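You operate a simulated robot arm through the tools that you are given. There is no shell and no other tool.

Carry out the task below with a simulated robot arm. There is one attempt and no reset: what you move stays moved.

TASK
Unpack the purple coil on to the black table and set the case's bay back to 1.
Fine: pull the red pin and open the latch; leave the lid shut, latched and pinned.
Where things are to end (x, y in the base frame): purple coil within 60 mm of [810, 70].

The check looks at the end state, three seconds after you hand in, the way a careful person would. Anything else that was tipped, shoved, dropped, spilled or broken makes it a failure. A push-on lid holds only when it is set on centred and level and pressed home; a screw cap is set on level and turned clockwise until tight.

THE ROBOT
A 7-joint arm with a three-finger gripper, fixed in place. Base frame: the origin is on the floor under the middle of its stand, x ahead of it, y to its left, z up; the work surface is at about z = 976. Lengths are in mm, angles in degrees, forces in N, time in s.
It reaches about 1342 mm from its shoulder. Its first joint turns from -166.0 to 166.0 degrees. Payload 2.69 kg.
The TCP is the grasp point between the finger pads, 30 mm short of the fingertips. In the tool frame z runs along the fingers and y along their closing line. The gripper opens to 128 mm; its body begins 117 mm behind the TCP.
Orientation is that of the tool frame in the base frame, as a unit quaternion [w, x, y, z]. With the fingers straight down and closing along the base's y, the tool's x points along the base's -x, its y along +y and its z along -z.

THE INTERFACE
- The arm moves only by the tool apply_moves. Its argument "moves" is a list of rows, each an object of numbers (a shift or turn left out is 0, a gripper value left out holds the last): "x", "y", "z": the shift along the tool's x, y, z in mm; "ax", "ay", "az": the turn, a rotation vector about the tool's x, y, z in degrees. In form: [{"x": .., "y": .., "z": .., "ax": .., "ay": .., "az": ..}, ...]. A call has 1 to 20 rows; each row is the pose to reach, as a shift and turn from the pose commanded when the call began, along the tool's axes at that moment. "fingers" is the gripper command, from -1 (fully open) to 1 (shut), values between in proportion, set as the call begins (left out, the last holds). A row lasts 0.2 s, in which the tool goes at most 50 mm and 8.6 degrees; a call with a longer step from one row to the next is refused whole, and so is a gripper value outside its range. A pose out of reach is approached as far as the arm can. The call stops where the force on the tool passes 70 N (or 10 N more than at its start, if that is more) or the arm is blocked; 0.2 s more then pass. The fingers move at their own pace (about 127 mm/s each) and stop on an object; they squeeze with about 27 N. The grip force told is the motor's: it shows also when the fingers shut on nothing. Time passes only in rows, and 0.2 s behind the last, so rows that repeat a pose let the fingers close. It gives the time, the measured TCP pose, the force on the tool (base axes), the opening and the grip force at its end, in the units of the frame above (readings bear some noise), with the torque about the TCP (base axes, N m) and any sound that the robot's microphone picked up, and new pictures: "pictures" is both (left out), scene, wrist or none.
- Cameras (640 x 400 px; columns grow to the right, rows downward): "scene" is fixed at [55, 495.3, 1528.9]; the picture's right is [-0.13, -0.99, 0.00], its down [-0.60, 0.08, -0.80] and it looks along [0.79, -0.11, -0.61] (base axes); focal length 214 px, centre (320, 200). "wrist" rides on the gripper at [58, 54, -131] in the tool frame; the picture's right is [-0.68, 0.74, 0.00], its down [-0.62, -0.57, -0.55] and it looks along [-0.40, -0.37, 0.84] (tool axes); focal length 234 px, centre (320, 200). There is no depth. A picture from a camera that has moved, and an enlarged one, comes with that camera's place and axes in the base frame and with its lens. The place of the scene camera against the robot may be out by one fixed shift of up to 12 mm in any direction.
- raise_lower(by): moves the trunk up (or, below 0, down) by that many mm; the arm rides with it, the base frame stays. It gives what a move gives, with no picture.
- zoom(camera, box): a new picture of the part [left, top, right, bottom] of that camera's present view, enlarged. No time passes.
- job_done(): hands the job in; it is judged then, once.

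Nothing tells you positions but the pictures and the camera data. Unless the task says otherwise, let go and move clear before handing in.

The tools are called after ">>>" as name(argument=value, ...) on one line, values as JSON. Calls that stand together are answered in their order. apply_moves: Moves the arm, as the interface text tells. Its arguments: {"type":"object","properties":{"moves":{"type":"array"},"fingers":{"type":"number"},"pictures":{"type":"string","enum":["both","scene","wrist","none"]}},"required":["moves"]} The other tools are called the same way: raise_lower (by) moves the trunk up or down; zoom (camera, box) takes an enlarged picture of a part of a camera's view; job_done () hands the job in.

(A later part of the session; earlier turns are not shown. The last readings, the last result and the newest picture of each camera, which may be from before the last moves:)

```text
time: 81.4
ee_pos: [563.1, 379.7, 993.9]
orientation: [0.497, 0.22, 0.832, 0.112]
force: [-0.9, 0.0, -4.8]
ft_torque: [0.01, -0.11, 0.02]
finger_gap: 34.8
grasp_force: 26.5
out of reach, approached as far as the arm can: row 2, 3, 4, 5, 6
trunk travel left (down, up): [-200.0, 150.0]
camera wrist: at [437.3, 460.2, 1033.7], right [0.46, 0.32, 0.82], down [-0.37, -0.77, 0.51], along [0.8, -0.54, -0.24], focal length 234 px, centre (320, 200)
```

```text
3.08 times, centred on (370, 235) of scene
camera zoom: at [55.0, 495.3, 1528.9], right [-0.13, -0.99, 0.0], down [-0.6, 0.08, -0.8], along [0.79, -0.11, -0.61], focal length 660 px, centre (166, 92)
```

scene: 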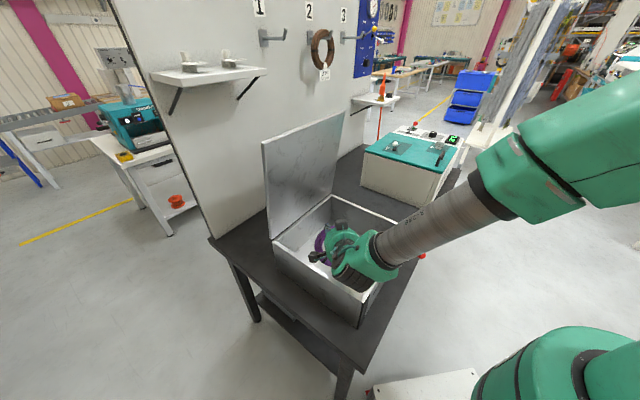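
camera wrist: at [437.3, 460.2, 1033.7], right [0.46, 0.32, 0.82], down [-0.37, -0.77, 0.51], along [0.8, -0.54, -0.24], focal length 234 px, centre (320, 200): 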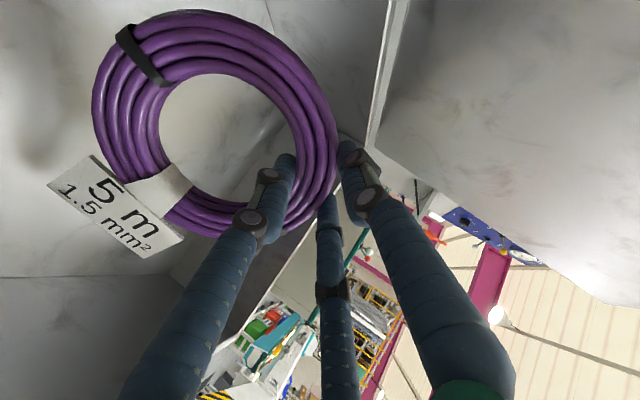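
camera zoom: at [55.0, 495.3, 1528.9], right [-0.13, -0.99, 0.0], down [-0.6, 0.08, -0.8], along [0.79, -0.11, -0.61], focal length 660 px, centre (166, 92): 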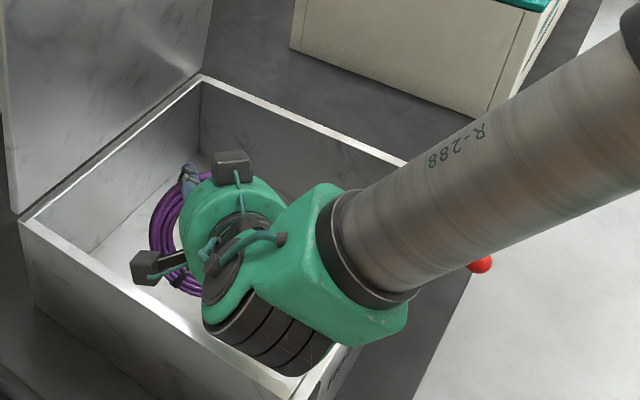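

The arm hit its reach limit and settled higher, but the coil is lifted off: the tool now feels about 4.8 N, which is the coil's weight, and the grip holds. Raising the trunk is a clean vertical lift out of the case, so I'll do that.

>>> raise_lower(by=40)

```text
time: 82.2
ee_pos: [562.2, 380.0, 1033.3]
orientation: [0.497, 0.22, 0.832, 0.112]
force: [0.1, 0.3, -5.1]
ft_torque: [0.03, -0.04, 0.02]
finger_gap: 34.6
grasp_force: 27.3
trunk travel left (down, up): [-240.0, 110.0]
```

>>> raise_lower(by=60)

>>> raise_lower(by=50)

>>> zoom(camera="scene", box=[260, 120, 460, 320])

>>> zoom(camera="wrist", box=[0, 0, 640, 400])

```text
time: 83.2
ee_pos: [563.8, 379.7, 1093.9]
orientation: [0.496, 0.22, 0.832, 0.112]
force: [0.9, 0.1, -4.4]
ft_torque: [-0.01, -0.07, 0.0]
finger_gap: 34.3
grasp_force: 26.9
trunk travel left (down, up): [-300.0, 50.0]
```

```text
time: 84.2
ee_pos: [563.4, 379.8, 1142.4]
orientation: [0.497, 0.219, 0.832, 0.112]
force: [-0.1, -0.9, -4.9]
ft_torque: [0.02, -0.11, 0.04]
finger_gap: 34.7
grasp_force: 27.2
trunk travel left (down, up): [-350.0, 0.0]
```

```text
2.00 times, centred on (360, 220) of scene
camera zoom: at [55.0, 495.3, 1528.9], right [-0.13, -0.99, 0.0], down [-0.6, 0.08, -0.8], along [0.79, -0.11, -0.61], focal length 429 px, centre (240, 160)
```

zoom: 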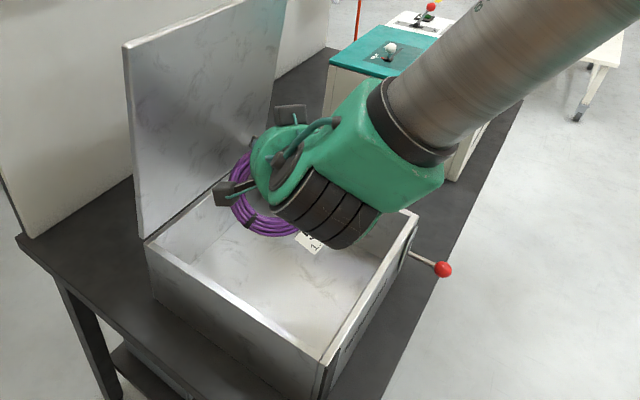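

```text
1.00 times, centred on (320, 200) of wrist (not enlarged: the box is as wide or as high as the picture)
camera zoom: at [438.0, 459.9, 1182.9], right [0.46, 0.32, 0.82], down [-0.37, -0.77, 0.51], along [0.8, -0.54, -0.24], focal length 234 px, centre (320, 200)
```

zoom: 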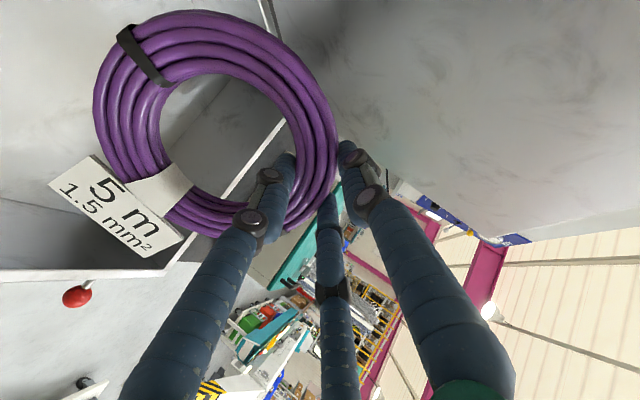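

The coil is well held and clear of the case rim. Because the last command was out of reach, I'll first make a small, safe upward move to confirm where the commanded pose stands.

>>> apply_moves(moves=[{"x": -7.8, "y": 4.05, "z": -4.8}, {"x": -15.6, "y": 8.1, "z": -9.6}, {"x": -23.3, "y": 12.2, "z": -14.4}], pictures="scene")

```text
time: 85.0
ee_pos: [562.8, 381.1, 1173.7]
orientation: [0.497, 0.22, 0.832, 0.112]
force: [0.4, -0.3, -3.6]
ft_torque: [0.01, -0.06, 0.03]
finger_gap: 34.5
grasp_force: 26.9
trunk travel left (down, up): [-350.0, 0.0]
```

scene: 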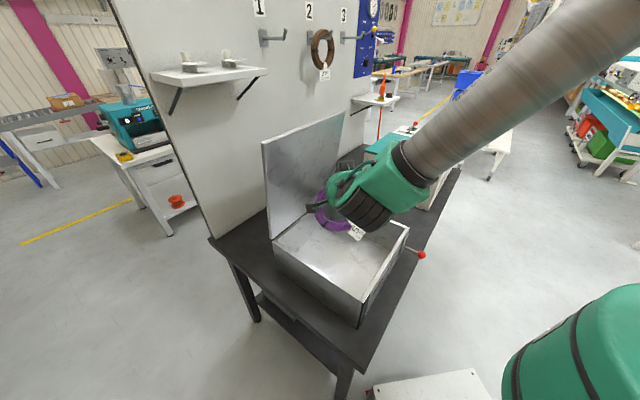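

The reference is the actual pose, which is good. I'll carry the coil smoothly at height to above the target area.

>>> apply_moves(moves=[{"x": -4.2, "y": -4.6, "z": 4.5}, {"x": -12.6, "y": -13.9, "z": 13.6}, {"x": -25.1, "y": -27.8, "z": 27.2}, {"x": -41.8, "y": -46.4, "z": 45.3}, {"x": -58.6, "y": -64.9, "z": 63.4}, {"x": -75.3, "y": -83.5, "z": 81.5}, {"x": -92, "y": -102, "z": 99.6}, {"x": -108.8, "y": -120.6, "z": 117.7}], pictures="both")

```text
time: 86.8
ee_pos: [687.9, 230.5, 1174.5]
orientation: [0.491, 0.221, 0.837, 0.098]
force: [0.7, -0.9, -4.8]
ft_torque: [-0.02, -0.04, 0.0]
finger_gap: 34.8
grasp_force: 27.0
out of reach, approached as far as the arm can: row 5, 6, 7, 8
trunk travel left (down, up): [-350.0, 0.0]
camera wrist: at [563.2, 313.3, 1214.5], right [0.48, 0.33, 0.81], down [-0.37, -0.76, 0.54], along [0.79, -0.56, -0.24], focal length 234 px, centre (320, 200)
```

scene: 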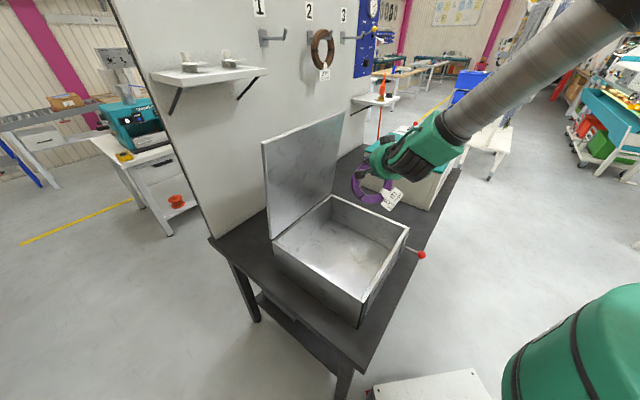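
wrist: 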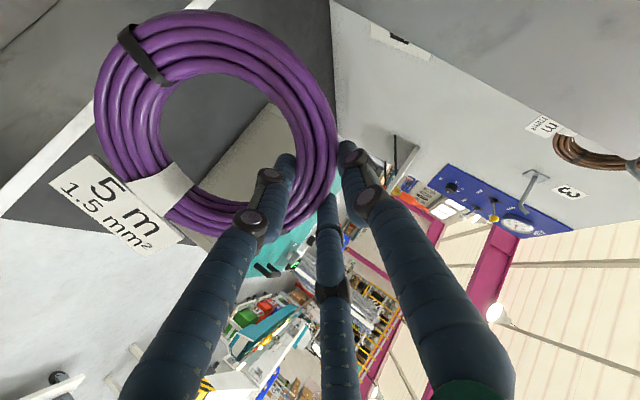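

That hit a wrist limit again, since the tool is quite horizontal, but the coil is safe. I'll continue horizontally without dropping and use the trunk for the descent.

>>> apply_moves(moves=[{"x": -4, "y": -3.5, "z": 2.9}, {"x": -13, "y": -11.5, "z": 9.4}, {"x": -29, "y": -25.7, "z": 21}, {"x": -47, "y": -41.6, "z": 34}, {"x": -65, "y": -57.5, "z": 47}, {"x": -83, "y": -73.5, "z": 60}, {"x": -101, "y": -89.4, "z": 73}, {"x": -115, "y": -101.8, "z": 83.2}, {"x": -122, "y": -108, "z": 88.3}, {"x": -124.4, "y": -110.1, "z": 90}], pictures="both")

```text
time: 89.0
ee_pos: [799.0, 96.6, 1208.9]
orientation: [0.486, 0.226, 0.84, 0.088]
force: [-0.2, -0.1, -4.5]
ft_torque: [0.02, -0.1, 0.0]
finger_gap: 34.8
grasp_force: 27.1
out of reach, approached as far as the arm can: row 1, 2, 3, 4, 5, 6, 7, 8, 9, 10
trunk travel left (down, up): [-350.0, 0.0]
camera wrist: at [676.9, 181.8, 1250.4], right [0.5, 0.34, 0.8], down [-0.37, -0.75, 0.55], along [0.78, -0.58, -0.25], focal length 234 px, centre (320, 200)
```

scene: 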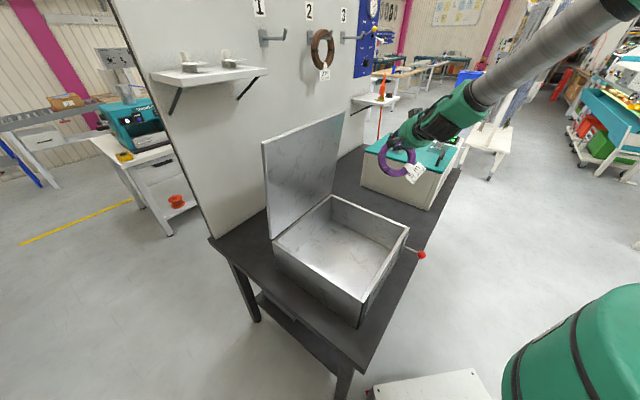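
wrist: 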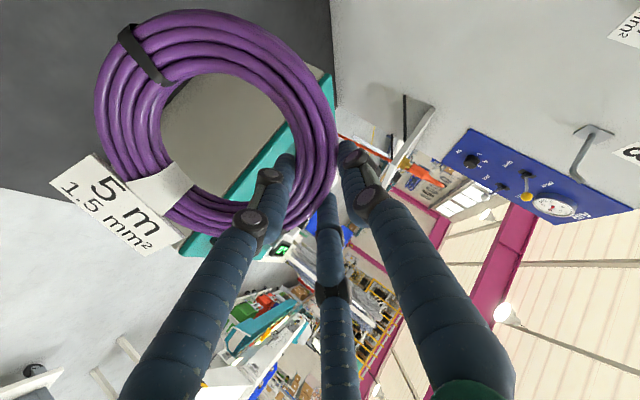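

The coil hangs about above the target, at (799, 97). I'll descend with the trunk in steps.

>>> raise_lower(by=-100)

>>> raise_lower(by=-80)

>>> zoom(camera="scene", box=[300, 60, 540, 300])

>>> zoom(camera="wrist", box=[0, 0, 640, 400])

```text
time: 90.3
ee_pos: [798.7, 97.4, 1110.6]
orientation: [0.485, 0.227, 0.84, 0.089]
force: [0.6, 0.6, -4.1]
ft_torque: [0.05, -0.07, -0.02]
finger_gap: 34.8
grasp_force: 27.6
trunk travel left (down, up): [-250.0, 100.0]
```

```text
time: 91.5
ee_pos: [799.1, 97.6, 1029.5]
orientation: [0.486, 0.226, 0.839, 0.089]
force: [-0.4, 0.0, -4.9]
ft_torque: [0.03, -0.06, 0.01]
finger_gap: 34.5
grasp_force: 27.1
trunk travel left (down, up): [-170.0, 180.0]
```

```text
1.67 times, centred on (420, 180) of scene
camera zoom: at [55.0, 495.3, 1528.9], right [-0.13, -0.99, 0.0], down [-0.6, 0.08, -0.8], along [0.79, -0.11, -0.61], focal length 358 px, centre (153, 233)
```

zoom: 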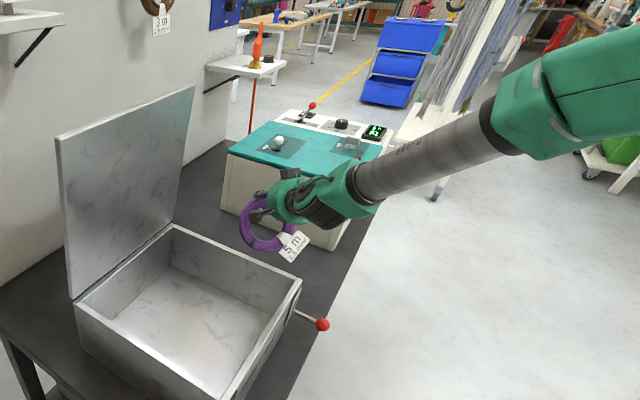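

```text
1.00 times, centred on (320, 200) of wrist (not enlarged: the box is as wide or as high as the picture)
camera zoom: at [677.0, 182.0, 1071.2], right [0.5, 0.33, 0.8], down [-0.37, -0.75, 0.55], along [0.78, -0.58, -0.25], focal length 234 px, centre (320, 200)
```

zoom: 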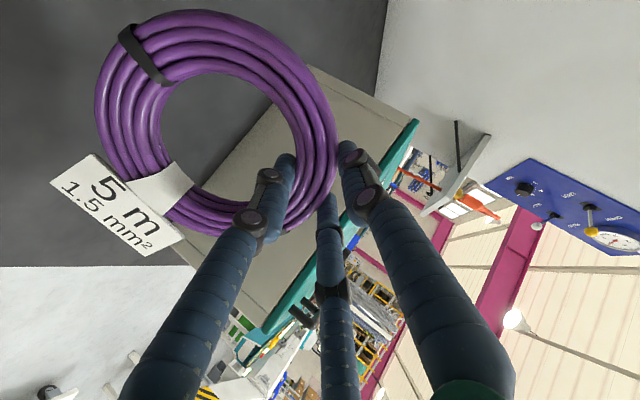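

Near the table now. I'll shift about 30 mm toward the robot's right to line up with the target, easing the tilt slightly.

>>> apply_moves(moves=[{"x": -3, "y": -7, "z": -0.5, "ax": 0.6, "ay": 1.1, "az": -0.1}, {"x": -6, "y": -14, "z": -1.1, "ax": 1.2, "ay": 2.2, "az": -0.2}, {"x": -9, "y": -21, "z": -1.6, "ax": 1.7, "ay": 3.3, "az": -0.3}, {"x": -11.9, "y": -27.9, "z": -2.2, "ax": 2.3, "ay": 4.4, "az": -0.35}], pictures="both")

```text
time: 92.5
ee_pos: [794.2, 67.0, 1030.5]
orientation: [0.448, 0.23, 0.86, 0.08]
force: [0.6, 0.2, -4.2]
ft_torque: [0.03, -0.12, 0.02]
finger_gap: 34.6
grasp_force: 27.2
trunk travel left (down, up): [-170.0, 180.0]
camera wrist: at [676.0, 152.1, 1081.3], right [0.57, 0.34, 0.75], down [-0.32, -0.75, 0.58], along [0.75, -0.57, -0.32], focal length 234 px, centre (320, 200)
```

scene: 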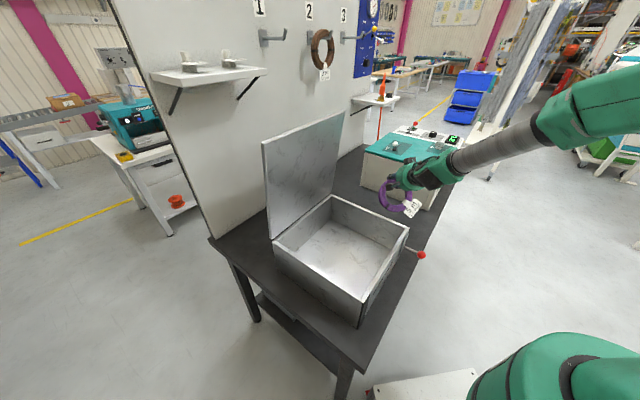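
wrist: 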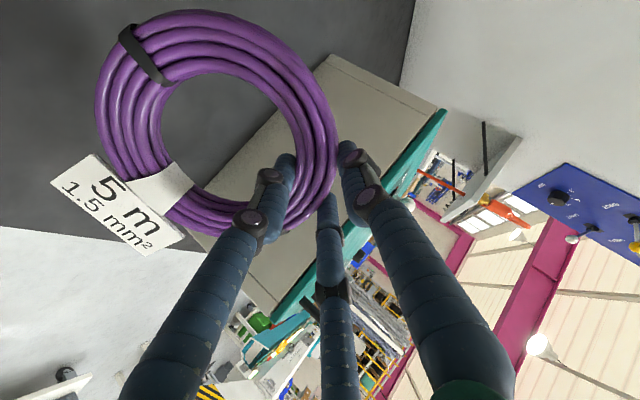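

Lined up, with the far edge of the coil about 100 mm above the table. I'll lower most of that with the trunk.

>>> raise_lower(by=-80)

>>> zoom(camera="scene", box=[340, 140, 460, 260])

>>> zoom(camera="wrist", box=[0, 0, 640, 400])

```text
time: 93.6
ee_pos: [794.6, 67.8, 950.0]
orientation: [0.449, 0.229, 0.86, 0.079]
force: [0.6, -0.1, -4.0]
ft_torque: [0.0, -0.08, -0.01]
finger_gap: 34.8
grasp_force: 27.5
trunk travel left (down, up): [-90.0, 260.0]
```

```text
3.33 times, centred on (400, 200) of scene
camera zoom: at [55.0, 495.3, 1528.9], right [-0.13, -0.99, 0.0], down [-0.6, 0.08, -0.8], along [0.79, -0.11, -0.61], focal length 715 px, centre (53, 200)
```

zoom: 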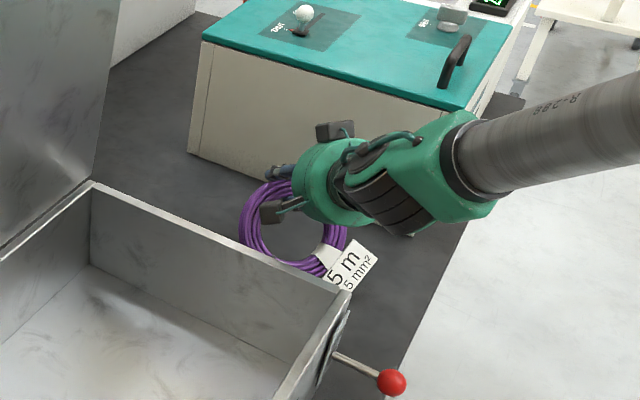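

```text
1.00 times, centred on (320, 200) of wrist (not enlarged: the box is as wide or as high as the picture)
camera zoom: at [676.1, 152.2, 1001.9], right [0.57, 0.33, 0.75], down [-0.32, -0.75, 0.58], along [0.75, -0.57, -0.32], focal length 234 px, centre (320, 200)
```

zoom: 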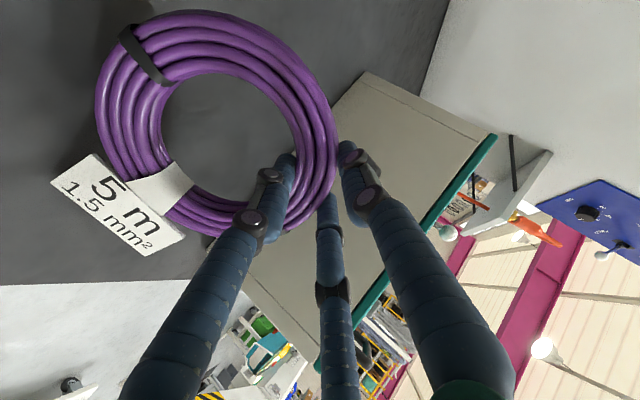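

>>> raise_lower(by=-12)

>>> raise_lower(by=-6)

```text
time: 94.2
ee_pos: [793.7, 67.6, 938.1]
orientation: [0.449, 0.23, 0.86, 0.079]
force: [3.9, 1.5, 6.7]
ft_torque: [-0.53, 0.5, 0.13]
finger_gap: 35.4
grasp_force: 27.0
trunk travel left (down, up): [-78.0, 272.0]
```

```text
time: 94.8
ee_pos: [792.9, 67.4, 930.3]
orientation: [0.449, 0.229, 0.86, 0.079]
force: [2.2, 0.7, 0.7]
ft_torque: [-0.38, 0.34, 0.08]
finger_gap: 36.2
grasp_force: 27.5
trunk travel left (down, up): [-72.0, 278.0]
```

The coil's low edge has touched the table. I'll now lay it down by rotating about that edge, the reverse of the lift.

>>> apply_moves(moves=[{"x": -0.5, "y": 0.2, "z": 6, "ax": 1.05, "ay": 2.3}, {"x": -0.81, "y": 0.39, "z": 12, "ax": 2.1, "ay": 4.5}, {"x": -0.8, "y": 0.4, "z": 18.2, "ax": 3.15, "ay": 6.8}, {"x": -0.7, "y": 0.35, "z": 24.3, "ax": 4.2, "ay": 9.1}, {"x": -0.1, "y": 0.1, "z": 30.4, "ax": 5.25, "ay": 11.35}, {"x": 0.5, "y": -0.2, "z": 36.5, "ax": 6.3, "ay": 13.6}, {"x": 2.6, "y": -1.1, "z": 48.5, "ax": 8.4, "ay": 18.1}, {"x": 5.6, "y": -2.5, "z": 60.2, "ax": 10.5, "ay": 22.7}], pictures="both")

>>> zoom(camera="scene", box=[340, 140, 460, 260])

```text
time: 96.8
ee_pos: [854.1, 66.9, 943.4]
orientation: [0.278, 0.248, 0.926, 0.056]
force: [-3.3, -0.5, -1.4]
ft_torque: [0.05, -0.18, 0.02]
finger_gap: 34.9
grasp_force: 27.0
trunk travel left (down, up): [-72.0, 278.0]
stopped in row 8: the arm was blocked; the commanded pose is now the measured one
camera wrist: at [762.5, 147.1, 1038.0], right [0.8, 0.31, 0.51], down [-0.1, -0.78, 0.62], along [0.59, -0.55, -0.59], focal length 234 px, centre (320, 200)
```

scene: 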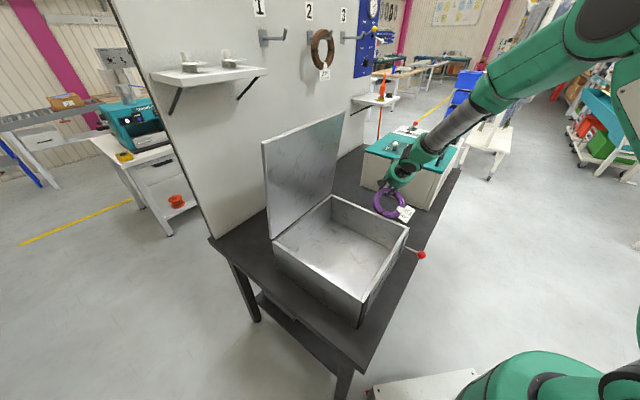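
wrist: 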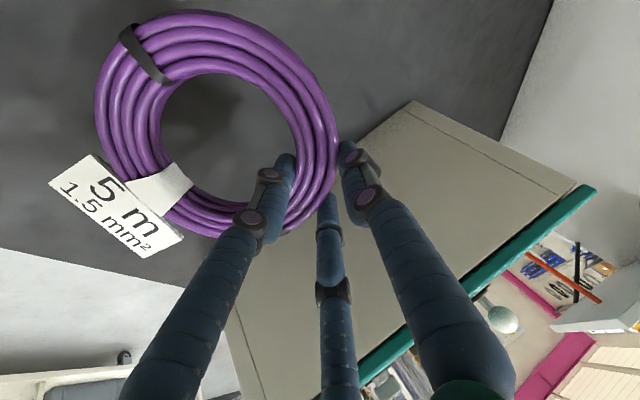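

```text
3.33 times, centred on (400, 200) of scene
camera zoom: at [55.0, 495.3, 1528.9], right [-0.13, -0.99, 0.0], down [-0.6, 0.08, -0.8], along [0.79, -0.11, -0.61], focal length 715 px, centre (53, 200)
```

zoom: 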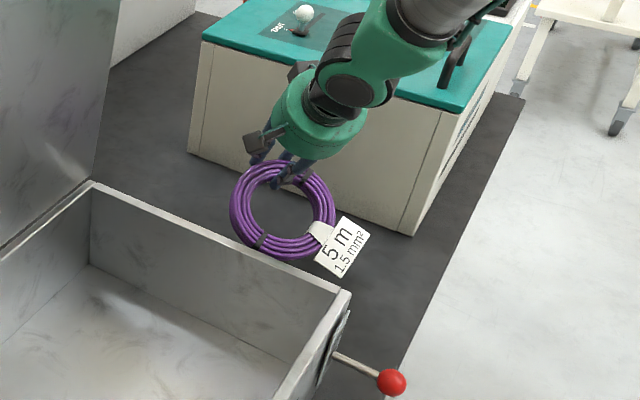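

The arm stopped while changing its elbow posture. The coil is still held, tilted about 25°, and roughly 50 mm above the table. I'll lower straight down gently until the edge touches.

>>> apply_moves(moves=[{"x": 2.4, "y": -1.2, "z": 4.2}, {"x": 4.9, "y": -2.4, "z": 8.4}, {"x": 7.3, "y": -3.6, "z": 12.6}, {"x": 9.7, "y": -4.8, "z": 16.8}, {"x": 12.2, "y": -6, "z": 21}], pictures="both")

```text
time: 98.0
ee_pos: [855.5, 66.2, 913.0]
orientation: [0.275, 0.248, 0.927, 0.055]
force: [0.2, -0.2, -4.0]
ft_torque: [0.01, -0.17, -0.01]
finger_gap: 34.8
grasp_force: 26.8
trunk travel left (down, up): [-72.0, 278.0]
camera wrist: at [763.7, 147.2, 1008.0], right [0.81, 0.31, 0.5], down [-0.09, -0.78, 0.62], along [0.58, -0.55, -0.6], focal length 234 px, centre (320, 200)
```

scene: 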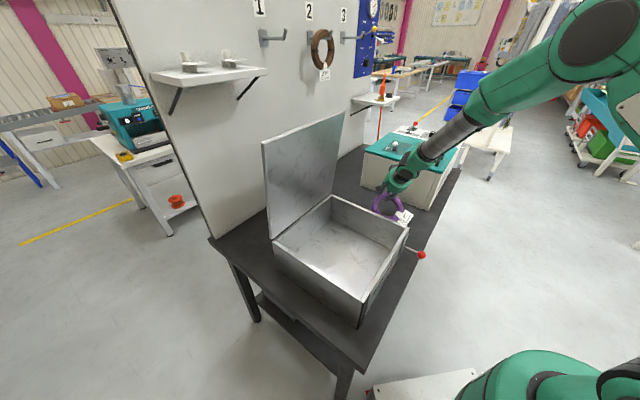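
wrist: 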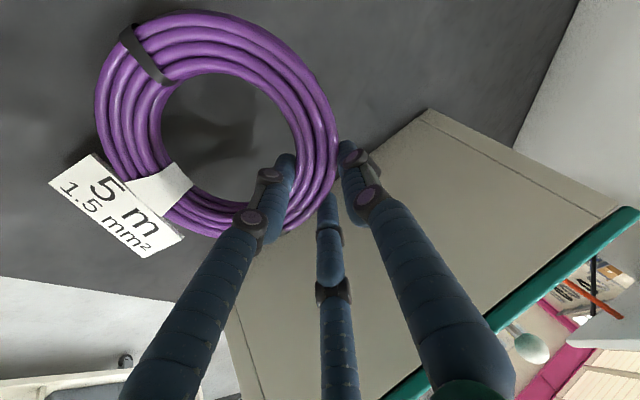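

>>> apply_moves(moves=[{"x": 1.9, "y": -1, "z": 3.4}, {"x": 3.9, "y": -1.9, "z": 6.7}, {"x": 5.8, "y": -2.9, "z": 10}], pictures="none")

>>> apply_moves(moves=[{"x": 1, "y": -0.5, "z": 1.7}, {"x": 1.9, "y": -1, "z": 3.4}, {"x": 2.9, "y": -1.4, "z": 5}], pictures="wrist")

```text
time: 98.8
ee_pos: [854.9, 66.4, 902.4]
orientation: [0.275, 0.248, 0.927, 0.055]
force: [0.2, 0.7, -0.6]
ft_torque: [-0.19, 0.41, -0.06]
finger_gap: 34.5
grasp_force: 27.1
trunk travel left (down, up): [-72.0, 278.0]
```

```text
time: 99.6
ee_pos: [854.8, 67.0, 896.3]
orientation: [0.276, 0.248, 0.927, 0.055]
force: [5.2, 0.5, 7.9]
ft_torque: [-0.02, 0.68, 0.0]
finger_gap: 35.3
grasp_force: 27.3
trunk travel left (down, up): [-72.0, 278.0]
camera wrist: at [763.9, 147.4, 991.2], right [0.81, 0.31, 0.5], down [-0.09, -0.78, 0.62], along [0.58, -0.55, -0.6], focal length 234 px, centre (320, 200)
```

wrist: 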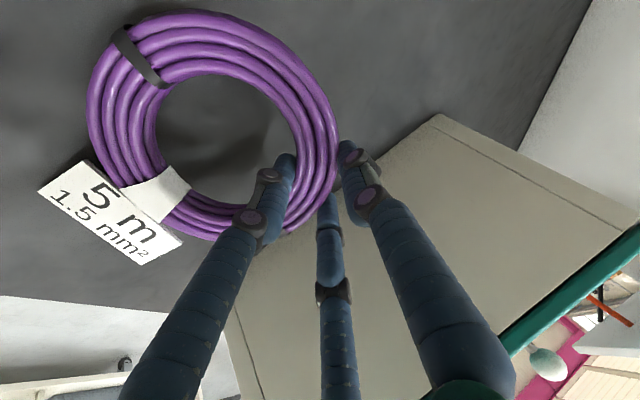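

The far edge is on the table. I'll continue laying it down, rotating about that edge.

>>> apply_moves(moves=[{"x": -0.4, "y": 0.2, "z": 6.1, "ax": 1.1, "ay": 2.25}, {"x": -0.66, "y": 0.33, "z": 12.3, "ax": 2.2, "ay": 4.5}, {"x": -0.6, "y": 0.3, "z": 18.4, "ax": 3.3, "ay": 6.75}, {"x": -0.4, "y": 0.2, "z": 24.5, "ax": 4.4, "ay": 9}, {"x": 0.2, "y": -0.1, "z": 30.5, "ax": 5.55, "ay": 11.2}, {"x": 0.9, "y": -0.4, "z": 36.5, "ax": 6.7, "ay": 13.4}], pictures="both")

>>> zoom(camera="scene", box=[340, 140, 460, 260])

```text
time: 101.0
ee_pos: [871.6, 65.0, 863.7]
orientation: [0.149, 0.256, 0.955, 0.029]
force: [1.4, -0.6, 0.7]
ft_torque: [0.07, 0.25, -0.01]
finger_gap: 35.4
grasp_force: 26.1
trunk travel left (down, up): [-72.0, 278.0]
camera wrist: at [809.1, 144.4, 979.6], right [0.91, 0.3, 0.28], down [0.07, -0.79, 0.61], along [0.41, -0.54, -0.74], focal length 234 px, centre (320, 200)
```

scene: 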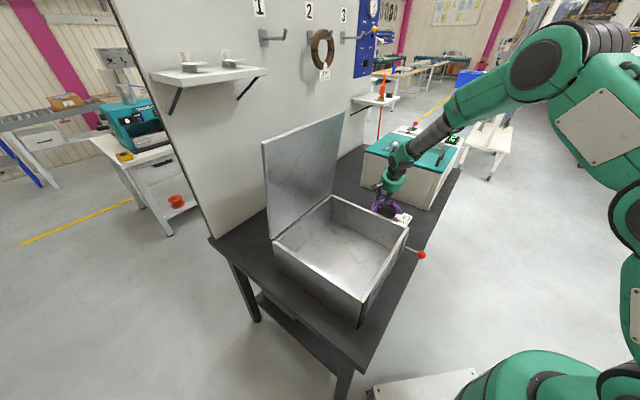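
wrist: 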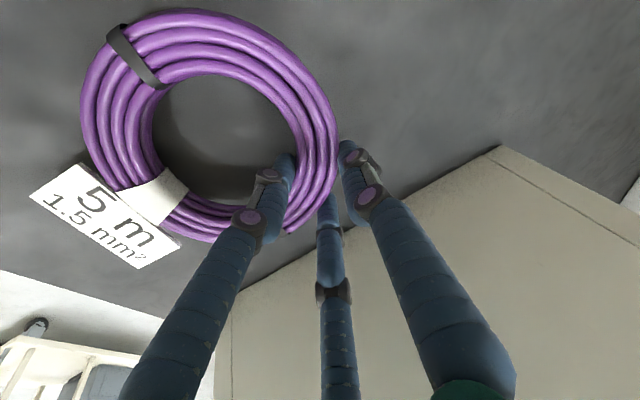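

```text
3.33 times, centred on (400, 200) of scene
camera zoom: at [55.0, 495.3, 1528.9], right [-0.13, -0.99, 0.0], down [-0.6, 0.08, -0.8], along [0.79, -0.11, -0.61], focal length 715 px, centre (53, 200)
```

zoom: 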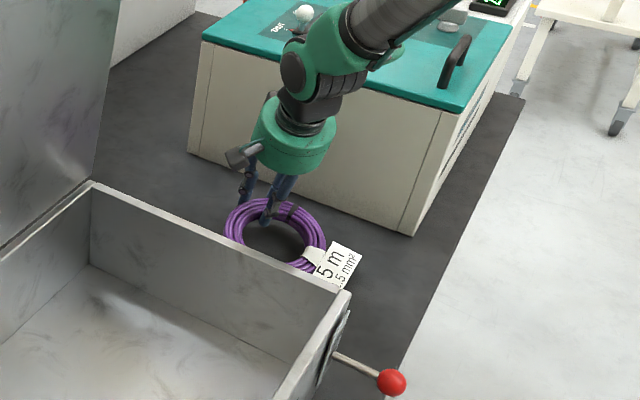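

Nearly flat. I'll finish the last degrees slowly and watch for contact.

>>> apply_moves(moves=[{"x": -0.4, "y": 0.1, "z": 4, "ax": 0.8, "ay": 1.5}, {"x": -0.7, "y": 0.2, "z": 8, "ax": 1.5, "ay": 3}, {"x": -0.9, "y": 0.2, "z": 12.2, "ax": 2.3, "ay": 4.4}, {"x": -0.9, "y": 0.2, "z": 15.5, "ax": 3, "ay": 5.7}], pictures="both")

>>> zoom(camera="scene", box=[350, 150, 430, 230])

```text
time: 102.0
ee_pos: [878.1, 64.2, 850.1]
orientation: [0.096, 0.259, 0.961, 0.016]
force: [0.6, 1.3, 1.0]
ft_torque: [0.23, 0.4, -0.2]
finger_gap: 35.4
grasp_force: 26.9
trunk travel left (down, up): [-72.0, 278.0]
camera wrist: at [828.7, 143.3, 972.3], right [0.94, 0.3, 0.18], down [0.14, -0.79, 0.6], along [0.32, -0.54, -0.78], focal length 234 px, centre (320, 200)
```

scene: 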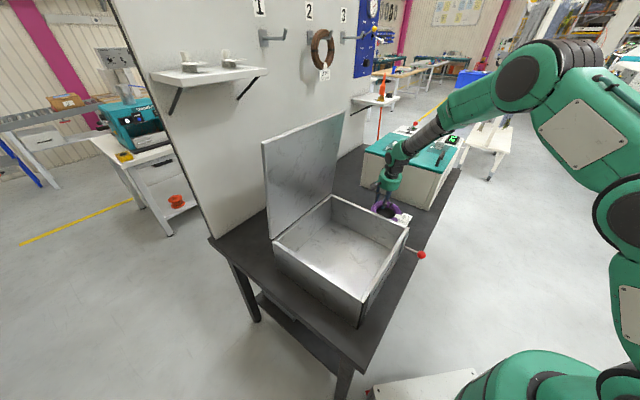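
wrist: 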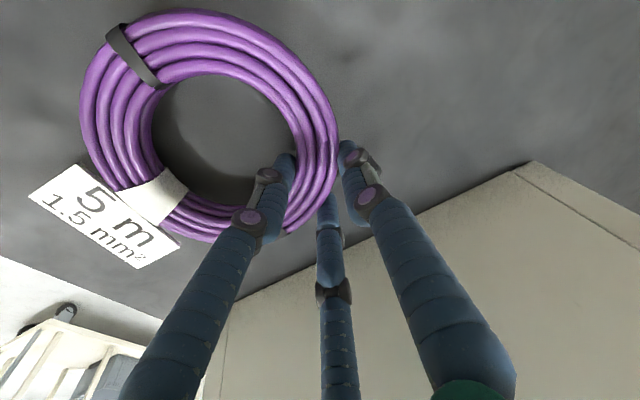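

```text
5.00 times, centred on (390, 190) of scene
camera zoom: at [55.0, 495.3, 1528.9], right [-0.13, -0.99, 0.0], down [-0.6, 0.08, -0.8], along [0.79, -0.11, -0.61], focal length 1072 px, centre (-30, 250)
```

zoom: 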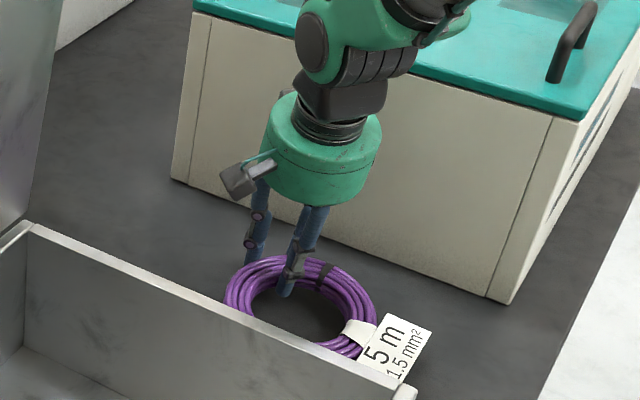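

>>> apply_moves(moves=[{"x": -0.1, "y": 0.1, "z": 2, "ax": 0.5, "ay": 0.9}, {"x": -0.2, "y": 0.1, "z": 4, "ax": 1, "ay": 1.8}], pictures="none")

>>> apply_moves(moves=[{"z": 1.5}, {"z": 3}], pictures="none")

```text
time: 102.6
ee_pos: [878.6, 63.5, 845.6]
orientation: [0.078, 0.259, 0.963, 0.013]
force: [0.2, -0.3, -1.8]
ft_torque: [0.06, 0.12, 0.01]
finger_gap: 35.6
grasp_force: 27.0
trunk travel left (down, up): [-72.0, 278.0]
```

```text
time: 103.2
ee_pos: [878.6, 64.7, 843.1]
orientation: [0.079, 0.258, 0.963, 0.013]
force: [-3.0, 0.1, 2.6]
ft_torque: [0.34, 0.64, 0.15]
finger_gap: 35.5
grasp_force: 26.8
trunk travel left (down, up): [-72.0, 278.0]
```

The coil is essentially flat on the table. I'll release and lift off along the tool axis.

>>> apply_moves(moves=[{"z": 0}, {"z": 0}, {"z": 0}], fingers=0.1, pictures="wrist")

>>> zoom(camera="wrist", box=[200, 60, 440, 240])

```text
time: 104.0
ee_pos: [880.2, 65.3, 843.0]
orientation: [0.079, 0.259, 0.963, 0.013]
force: [-0.1, -0.4, 0.4]
ft_torque: [0.0, 0.03, 0.02]
finger_gap: 57.7
grasp_force: 0.1
trunk travel left (down, up): [-72.0, 278.0]
camera wrist: at [834.8, 143.0, 967.4], right [0.94, 0.3, 0.15], down [0.16, -0.79, 0.59], along [0.29, -0.54, -0.79], focal length 234 px, centre (320, 200)
```

wrist: 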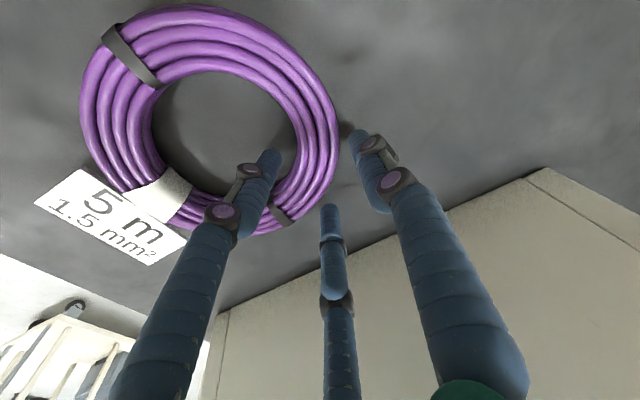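

```text
2.22 times, centred on (320, 150) of wrist
camera zoom: at [834.8, 143.0, 967.4], right [0.94, 0.3, 0.15], down [0.16, -0.79, 0.59], along [0.29, -0.54, -0.79], focal length 520 px, centre (320, 311)
```

zoom: 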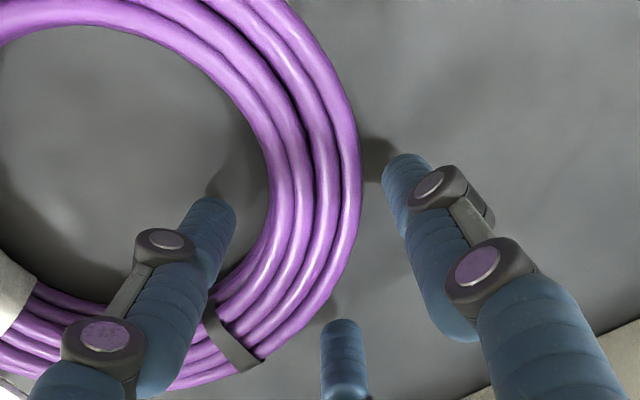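

Released cleanly. Backing away along the tool axis.

>>> apply_moves(moves=[{"z": -12}, {"z": -35}, {"z": -70}, {"z": -115}, {"z": -160}, {"z": -205}, {"z": -250}], pictures="both")

>>> zoom(camera="scene", box=[350, 150, 450, 240])

```text
time: 105.6
ee_pos: [840.9, 69.3, 1088.9]
orientation: [0.078, 0.258, 0.963, 0.014]
force: [1.5, -0.1, -0.1]
ft_torque: [0.0, 0.03, -0.02]
finger_gap: 57.6
grasp_force: 0.0
trunk travel left (down, up): [-72.0, 278.0]
camera wrist: at [796.6, 147.8, 1213.6], right [0.94, 0.3, 0.15], down [0.16, -0.79, 0.59], along [0.29, -0.54, -0.79], focal length 234 px, centre (320, 200)
```

scene: 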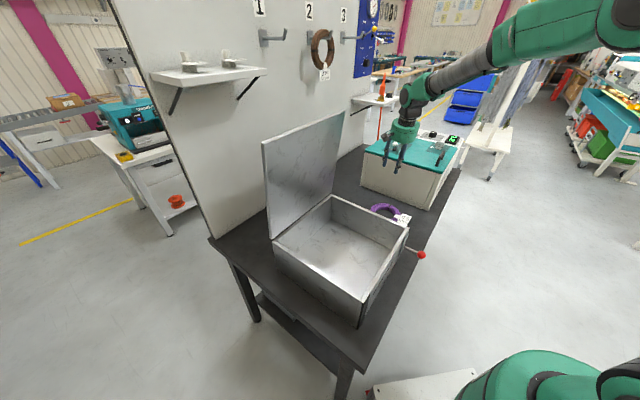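
wrist: 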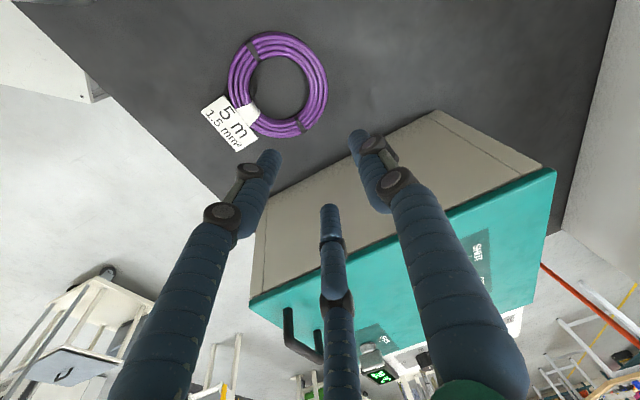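

```text
4.44 times, centred on (400, 195) of scene
camera zoom: at [55.0, 495.3, 1528.9], right [-0.13, -0.99, 0.0], down [-0.6, 0.08, -0.8], along [0.79, -0.11, -0.61], focal length 953 px, centre (-36, 222)
```

zoom: 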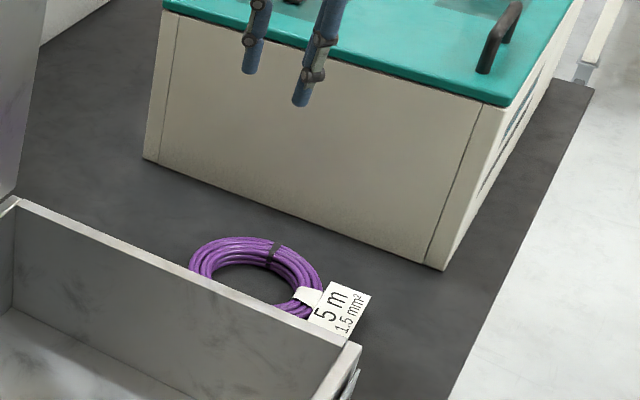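

The coil lies flat, with its centre at about (813, 77), inside the target circle. Next I'll restore the trunk height and go back above the open lid's handle.

>>> raise_lower(by=128)

>>> apply_moves(moves=[{"x": 28.2, "y": 8.8, "z": -20.2, "ax": 0.41, "ay": 0.64, "az": 1.25}, {"x": 56.4, "y": 17.6, "z": -40.4, "ax": 0.82, "ay": 1.28, "az": 2.5}, {"x": 84.6, "y": 26.4, "z": -60.6, "ax": 1.22, "ay": 1.92, "az": 3.75}, {"x": 112.8, "y": 35.3, "z": -80.7, "ax": 1.63, "ay": 2.57, "az": 5}, {"x": 141, "y": 44.1, "z": -100.9, "ax": 2.04, "ay": 3.21, "az": 6.25}, {"x": 169.2, "y": 52.9, "z": -121.1, "ax": 2.45, "ay": 3.85, "az": 7.5}, {"x": 197.5, "y": 61.7, "z": -141.3, "ax": 2.86, "ay": 4.49, "az": 8.75}, {"x": 225.7, "y": 70.5, "z": -161.5, "ax": 3.27, "ay": 5.13, "az": 10}, {"x": 253.9, "y": 79.3, "z": -181.7, "ax": 3.67, "ay": 5.77, "az": 11.25}, {"x": 282.1, "y": 88.2, "z": -201.8, "ax": 4.08, "ay": 6.42, "az": 12.5}, {"x": 310.3, "y": 97, "z": -222, "ax": 4.49, "ay": 7.06, "az": 13.75}, {"x": 338.5, "y": 105.8, "z": -242.2, "ax": 4.9, "ay": 7.7, "az": 15}], fingers=0.36, pictures="both")

```text
time: 107.1
ee_pos: [841.2, 68.3, 1216.8]
orientation: [0.078, 0.259, 0.963, 0.013]
force: [-0.7, 0.1, -0.8]
ft_torque: [-0.03, 0.03, 0.01]
finger_gap: 57.5
grasp_force: 0.0
trunk travel left (down, up): [-200.0, 150.0]
```

```text
time: 109.7
ee_pos: [567.0, 333.8, 1413.1]
orientation: [0.0, 0.384, 0.923, -0.001]
force: [-0.2, -0.4, 0.5]
ft_torque: [-0.02, -0.03, 0.03]
finger_gap: 41.1
grasp_force: 0.0
trunk travel left (down, up): [-200.0, 150.0]
camera wrist: at [562.1, 414.4, 1544.5], right [1.0, 0.04, 0.0], down [0.03, -0.83, 0.55], along [0.02, -0.55, -0.83], focal length 234 px, centre (320, 200)
```

scene: 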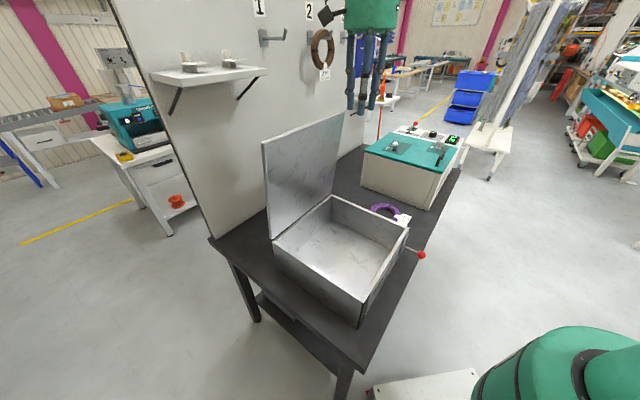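
wrist: 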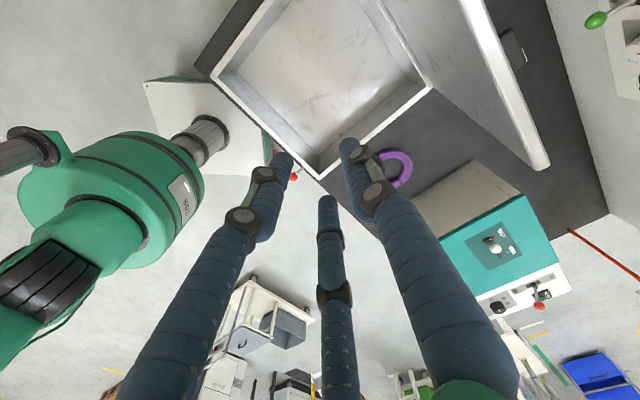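

The case is empty and the lid unchanged. I'll retrace the path to above the handle.

>>> apply_moves(moves=[{"x": 19, "y": 39.7}, {"x": 38, "y": 79.4}, {"x": 57, "y": 119}, {"x": 76, "y": 158.7}, {"x": 95.2, "y": 198.4}], pictures="none")

>>> apply_moves(moves=[{"z": 20}, {"z": 40}, {"z": 56}], pictures="both")

>>> zoom(camera="wrist", box=[220, 80, 420, 230])

```text
time: 110.9
ee_pos: [639.0, 541.9, 1411.6]
orientation: [0.0, 0.383, 0.924, -0.003]
force: [0.4, 0.7, -1.0]
ft_torque: [-0.03, 0.01, 0.0]
finger_gap: 40.8
grasp_force: 0.2
trunk travel left (down, up): [-200.0, 150.0]
```

```text
time: 111.7
ee_pos: [639.8, 540.6, 1358.1]
orientation: [0.0, 0.383, 0.924, 0.0]
force: [0.6, -1.4, 0.3]
ft_torque: [-0.01, -0.02, 0.02]
finger_gap: 41.0
grasp_force: 0.1
trunk travel left (down, up): [-200.0, 150.0]
camera wrist: at [635.5, 621.1, 1488.1], right [1.0, 0.04, 0.0], down [0.03, -0.83, 0.55], along [0.02, -0.55, -0.84], focal length 234 px, centre (320, 200)
```

scene: 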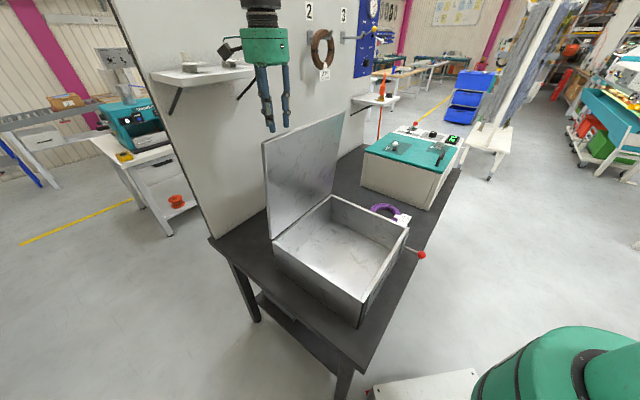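
wrist: 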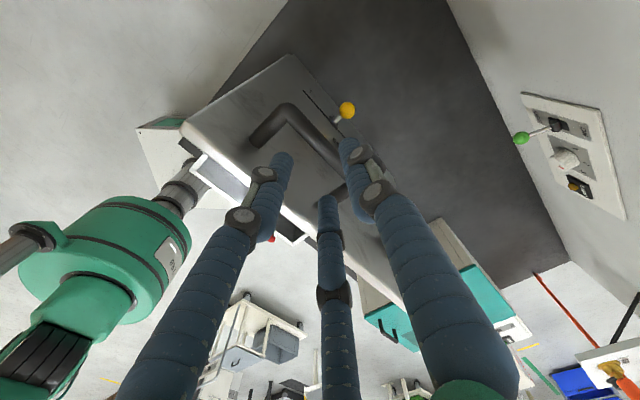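

```text
2.67 times, centred on (320, 155) of wrist
camera zoom: at [635.5, 621.1, 1488.1], right [1.0, 0.04, 0.0], down [0.03, -0.83, 0.55], along [0.02, -0.55, -0.84], focal length 624 px, centre (320, 320)
```

zoom: 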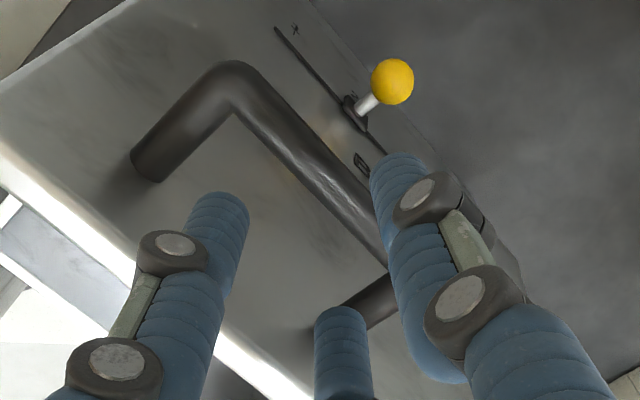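

Same view as when I left it. I'll descend around the bar and close on it.

>>> apply_moves(moves=[{"z": 15}, {"z": 35}, {"z": 52}, {"z": 61}], pictures="wrist")

>>> zoom(camera="wrist", box=[220, 100, 420, 250])

```text
time: 112.7
ee_pos: [642.4, 541.7, 1296.4]
orientation: [0.0, 0.383, 0.924, -0.001]
force: [-0.5, 0.3, 0.0]
ft_torque: [0.0, 0.0, -0.01]
finger_gap: 40.9
grasp_force: 0.0
trunk travel left (down, up): [-200.0, 150.0]
camera wrist: at [636.3, 621.5, 1426.9], right [1.0, 0.04, 0.0], down [0.03, -0.83, 0.55], along [0.02, -0.55, -0.83], focal length 234 px, centre (320, 200)
```

wrist: 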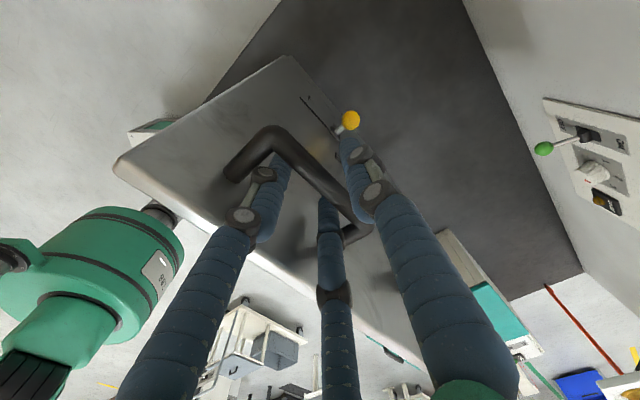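

```text
2.67 times, centred on (320, 175) of wrist
camera zoom: at [636.3, 621.5, 1426.9], right [1.0, 0.04, 0.0], down [0.03, -0.83, 0.55], along [0.02, -0.55, -0.83], focal length 624 px, centre (320, 267)
```

zoom: 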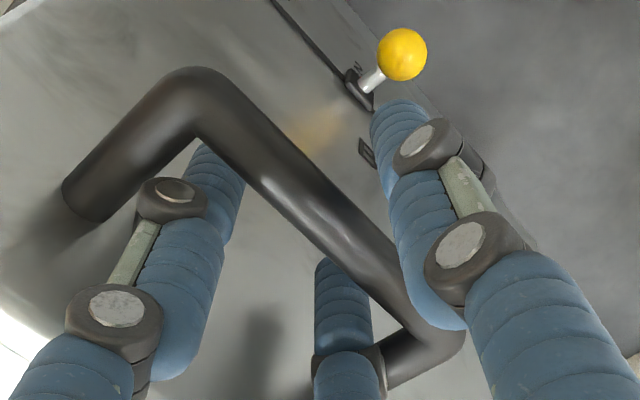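

>>> apply_moves(moves=[{"z": 0}, {"z": 0}, {"z": 0}, {"z": 0}], fingers=1, pictures="none")

```text
time: 113.7
ee_pos: [640.3, 540.2, 1295.8]
orientation: [0.0, 0.383, 0.924, -0.001]
force: [-1.2, -1.5, -1.5]
ft_torque: [-0.04, 0.01, 0.13]
finger_gap: 21.4
grasp_force: 44.8
trunk travel left (down, up): [-200.0, 150.0]
```

Handle gripped at about 84°. I'll lower the lid along the arc in stages.

>>> apply_moves(moves=[{"y": -11.3, "z": 0, "ax": 1}, {"y": -22.5, "z": 0.1, "ax": 2.5}, {"y": -36.5, "z": 1.2, "ax": 4.2}, {"y": -50.5, "z": 2.4, "ax": 6}, {"y": -64.3, "z": 4.7, "ax": 7.2}, {"y": -78.2, "z": 7.1, "ax": 8.5}, {"y": -91.8, "z": 10.6, "ax": 9.3}, {"y": -105.3, "z": 14.2, "ax": 10}, {"y": -118.6, "z": 18.9, "ax": 11}, {"y": -131.8, "z": 23.6, "ax": 12}], pictures="both")

```text
time: 115.9
ee_pos: [547.5, 448.2, 1271.0]
orientation: [-0.04, 0.381, 0.918, -0.098]
force: [2.0, -2.7, -0.2]
ft_torque: [0.03, -0.08, 0.14]
finger_gap: 21.6
grasp_force: 44.7
trunk travel left (down, up): [-200.0, 150.0]
camera wrist: at [561.8, 546.9, 1389.8], right [0.99, 0.03, -0.15], down [0.12, -0.74, 0.66], along [-0.1, -0.67, -0.74], focal length 234 px, centre (320, 200)
```

scene: 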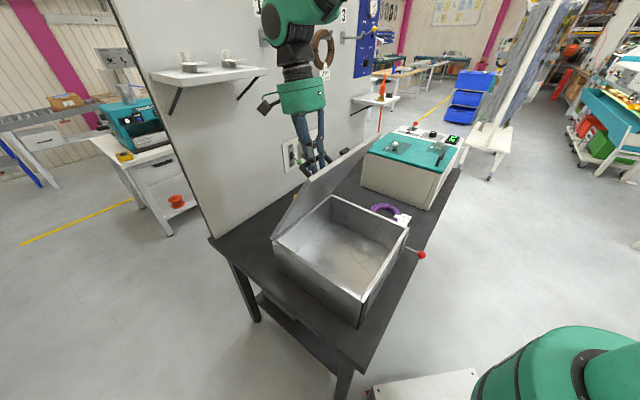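
wrist: 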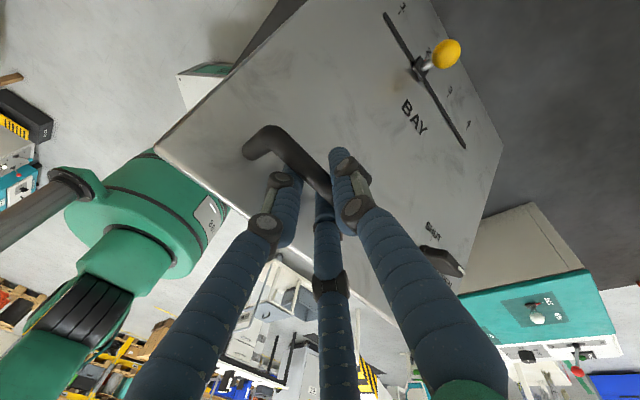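

>>> apply_moves(moves=[{"y": -11.3, "z": 8.4, "ax": -0.5}, {"y": -22.6, "z": 16.9, "ax": -1}, {"y": -33, "z": 26.1, "ax": -1.5}, {"y": -43.5, "z": 35.4, "ax": -2}, {"y": -53.2, "z": 45.6, "ax": -2.5}, {"y": -62.8, "z": 55.9, "ax": -3}, {"y": -71.5, "z": 67, "ax": -3.5}, {"y": -80.2, "z": 78, "ax": -4}, {"y": -95.7, "z": 101.4, "ax": -5}, {"y": -109, "z": 126.1, "ax": -6}, {"y": -120.1, "z": 151.9, "ax": -7}], pictures="both")

```text
time: 118.3
ee_pos: [440.0, 342.5, 1148.8]
orientation: [-0.016, 0.383, 0.923, -0.042]
force: [4.8, -1.7, -7.0]
ft_torque: [-0.03, 0.1, 0.07]
finger_gap: 21.7
grasp_force: 45.2
trunk travel left (down, up): [-200.0, 150.0]
camera wrist: at [445.2, 430.7, 1274.5], right [1.0, 0.04, -0.06], down [0.07, -0.8, 0.6], along [-0.03, -0.6, -0.8], focal length 234 px, centre (320, 200)
```

scene: 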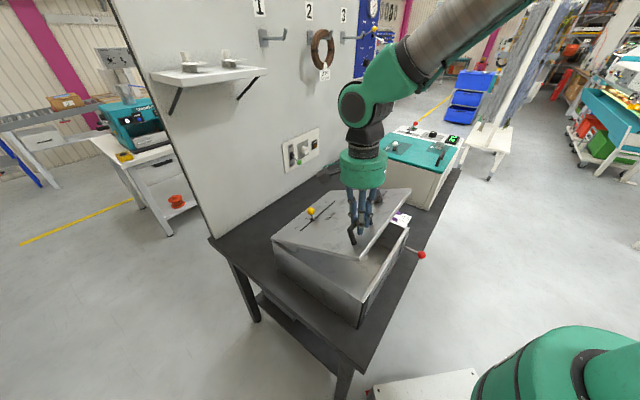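
wrist: 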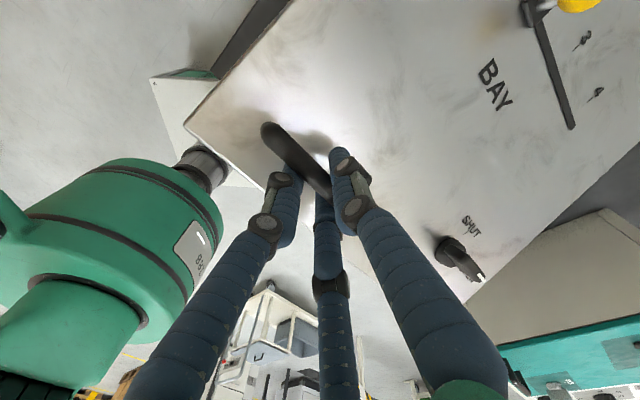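

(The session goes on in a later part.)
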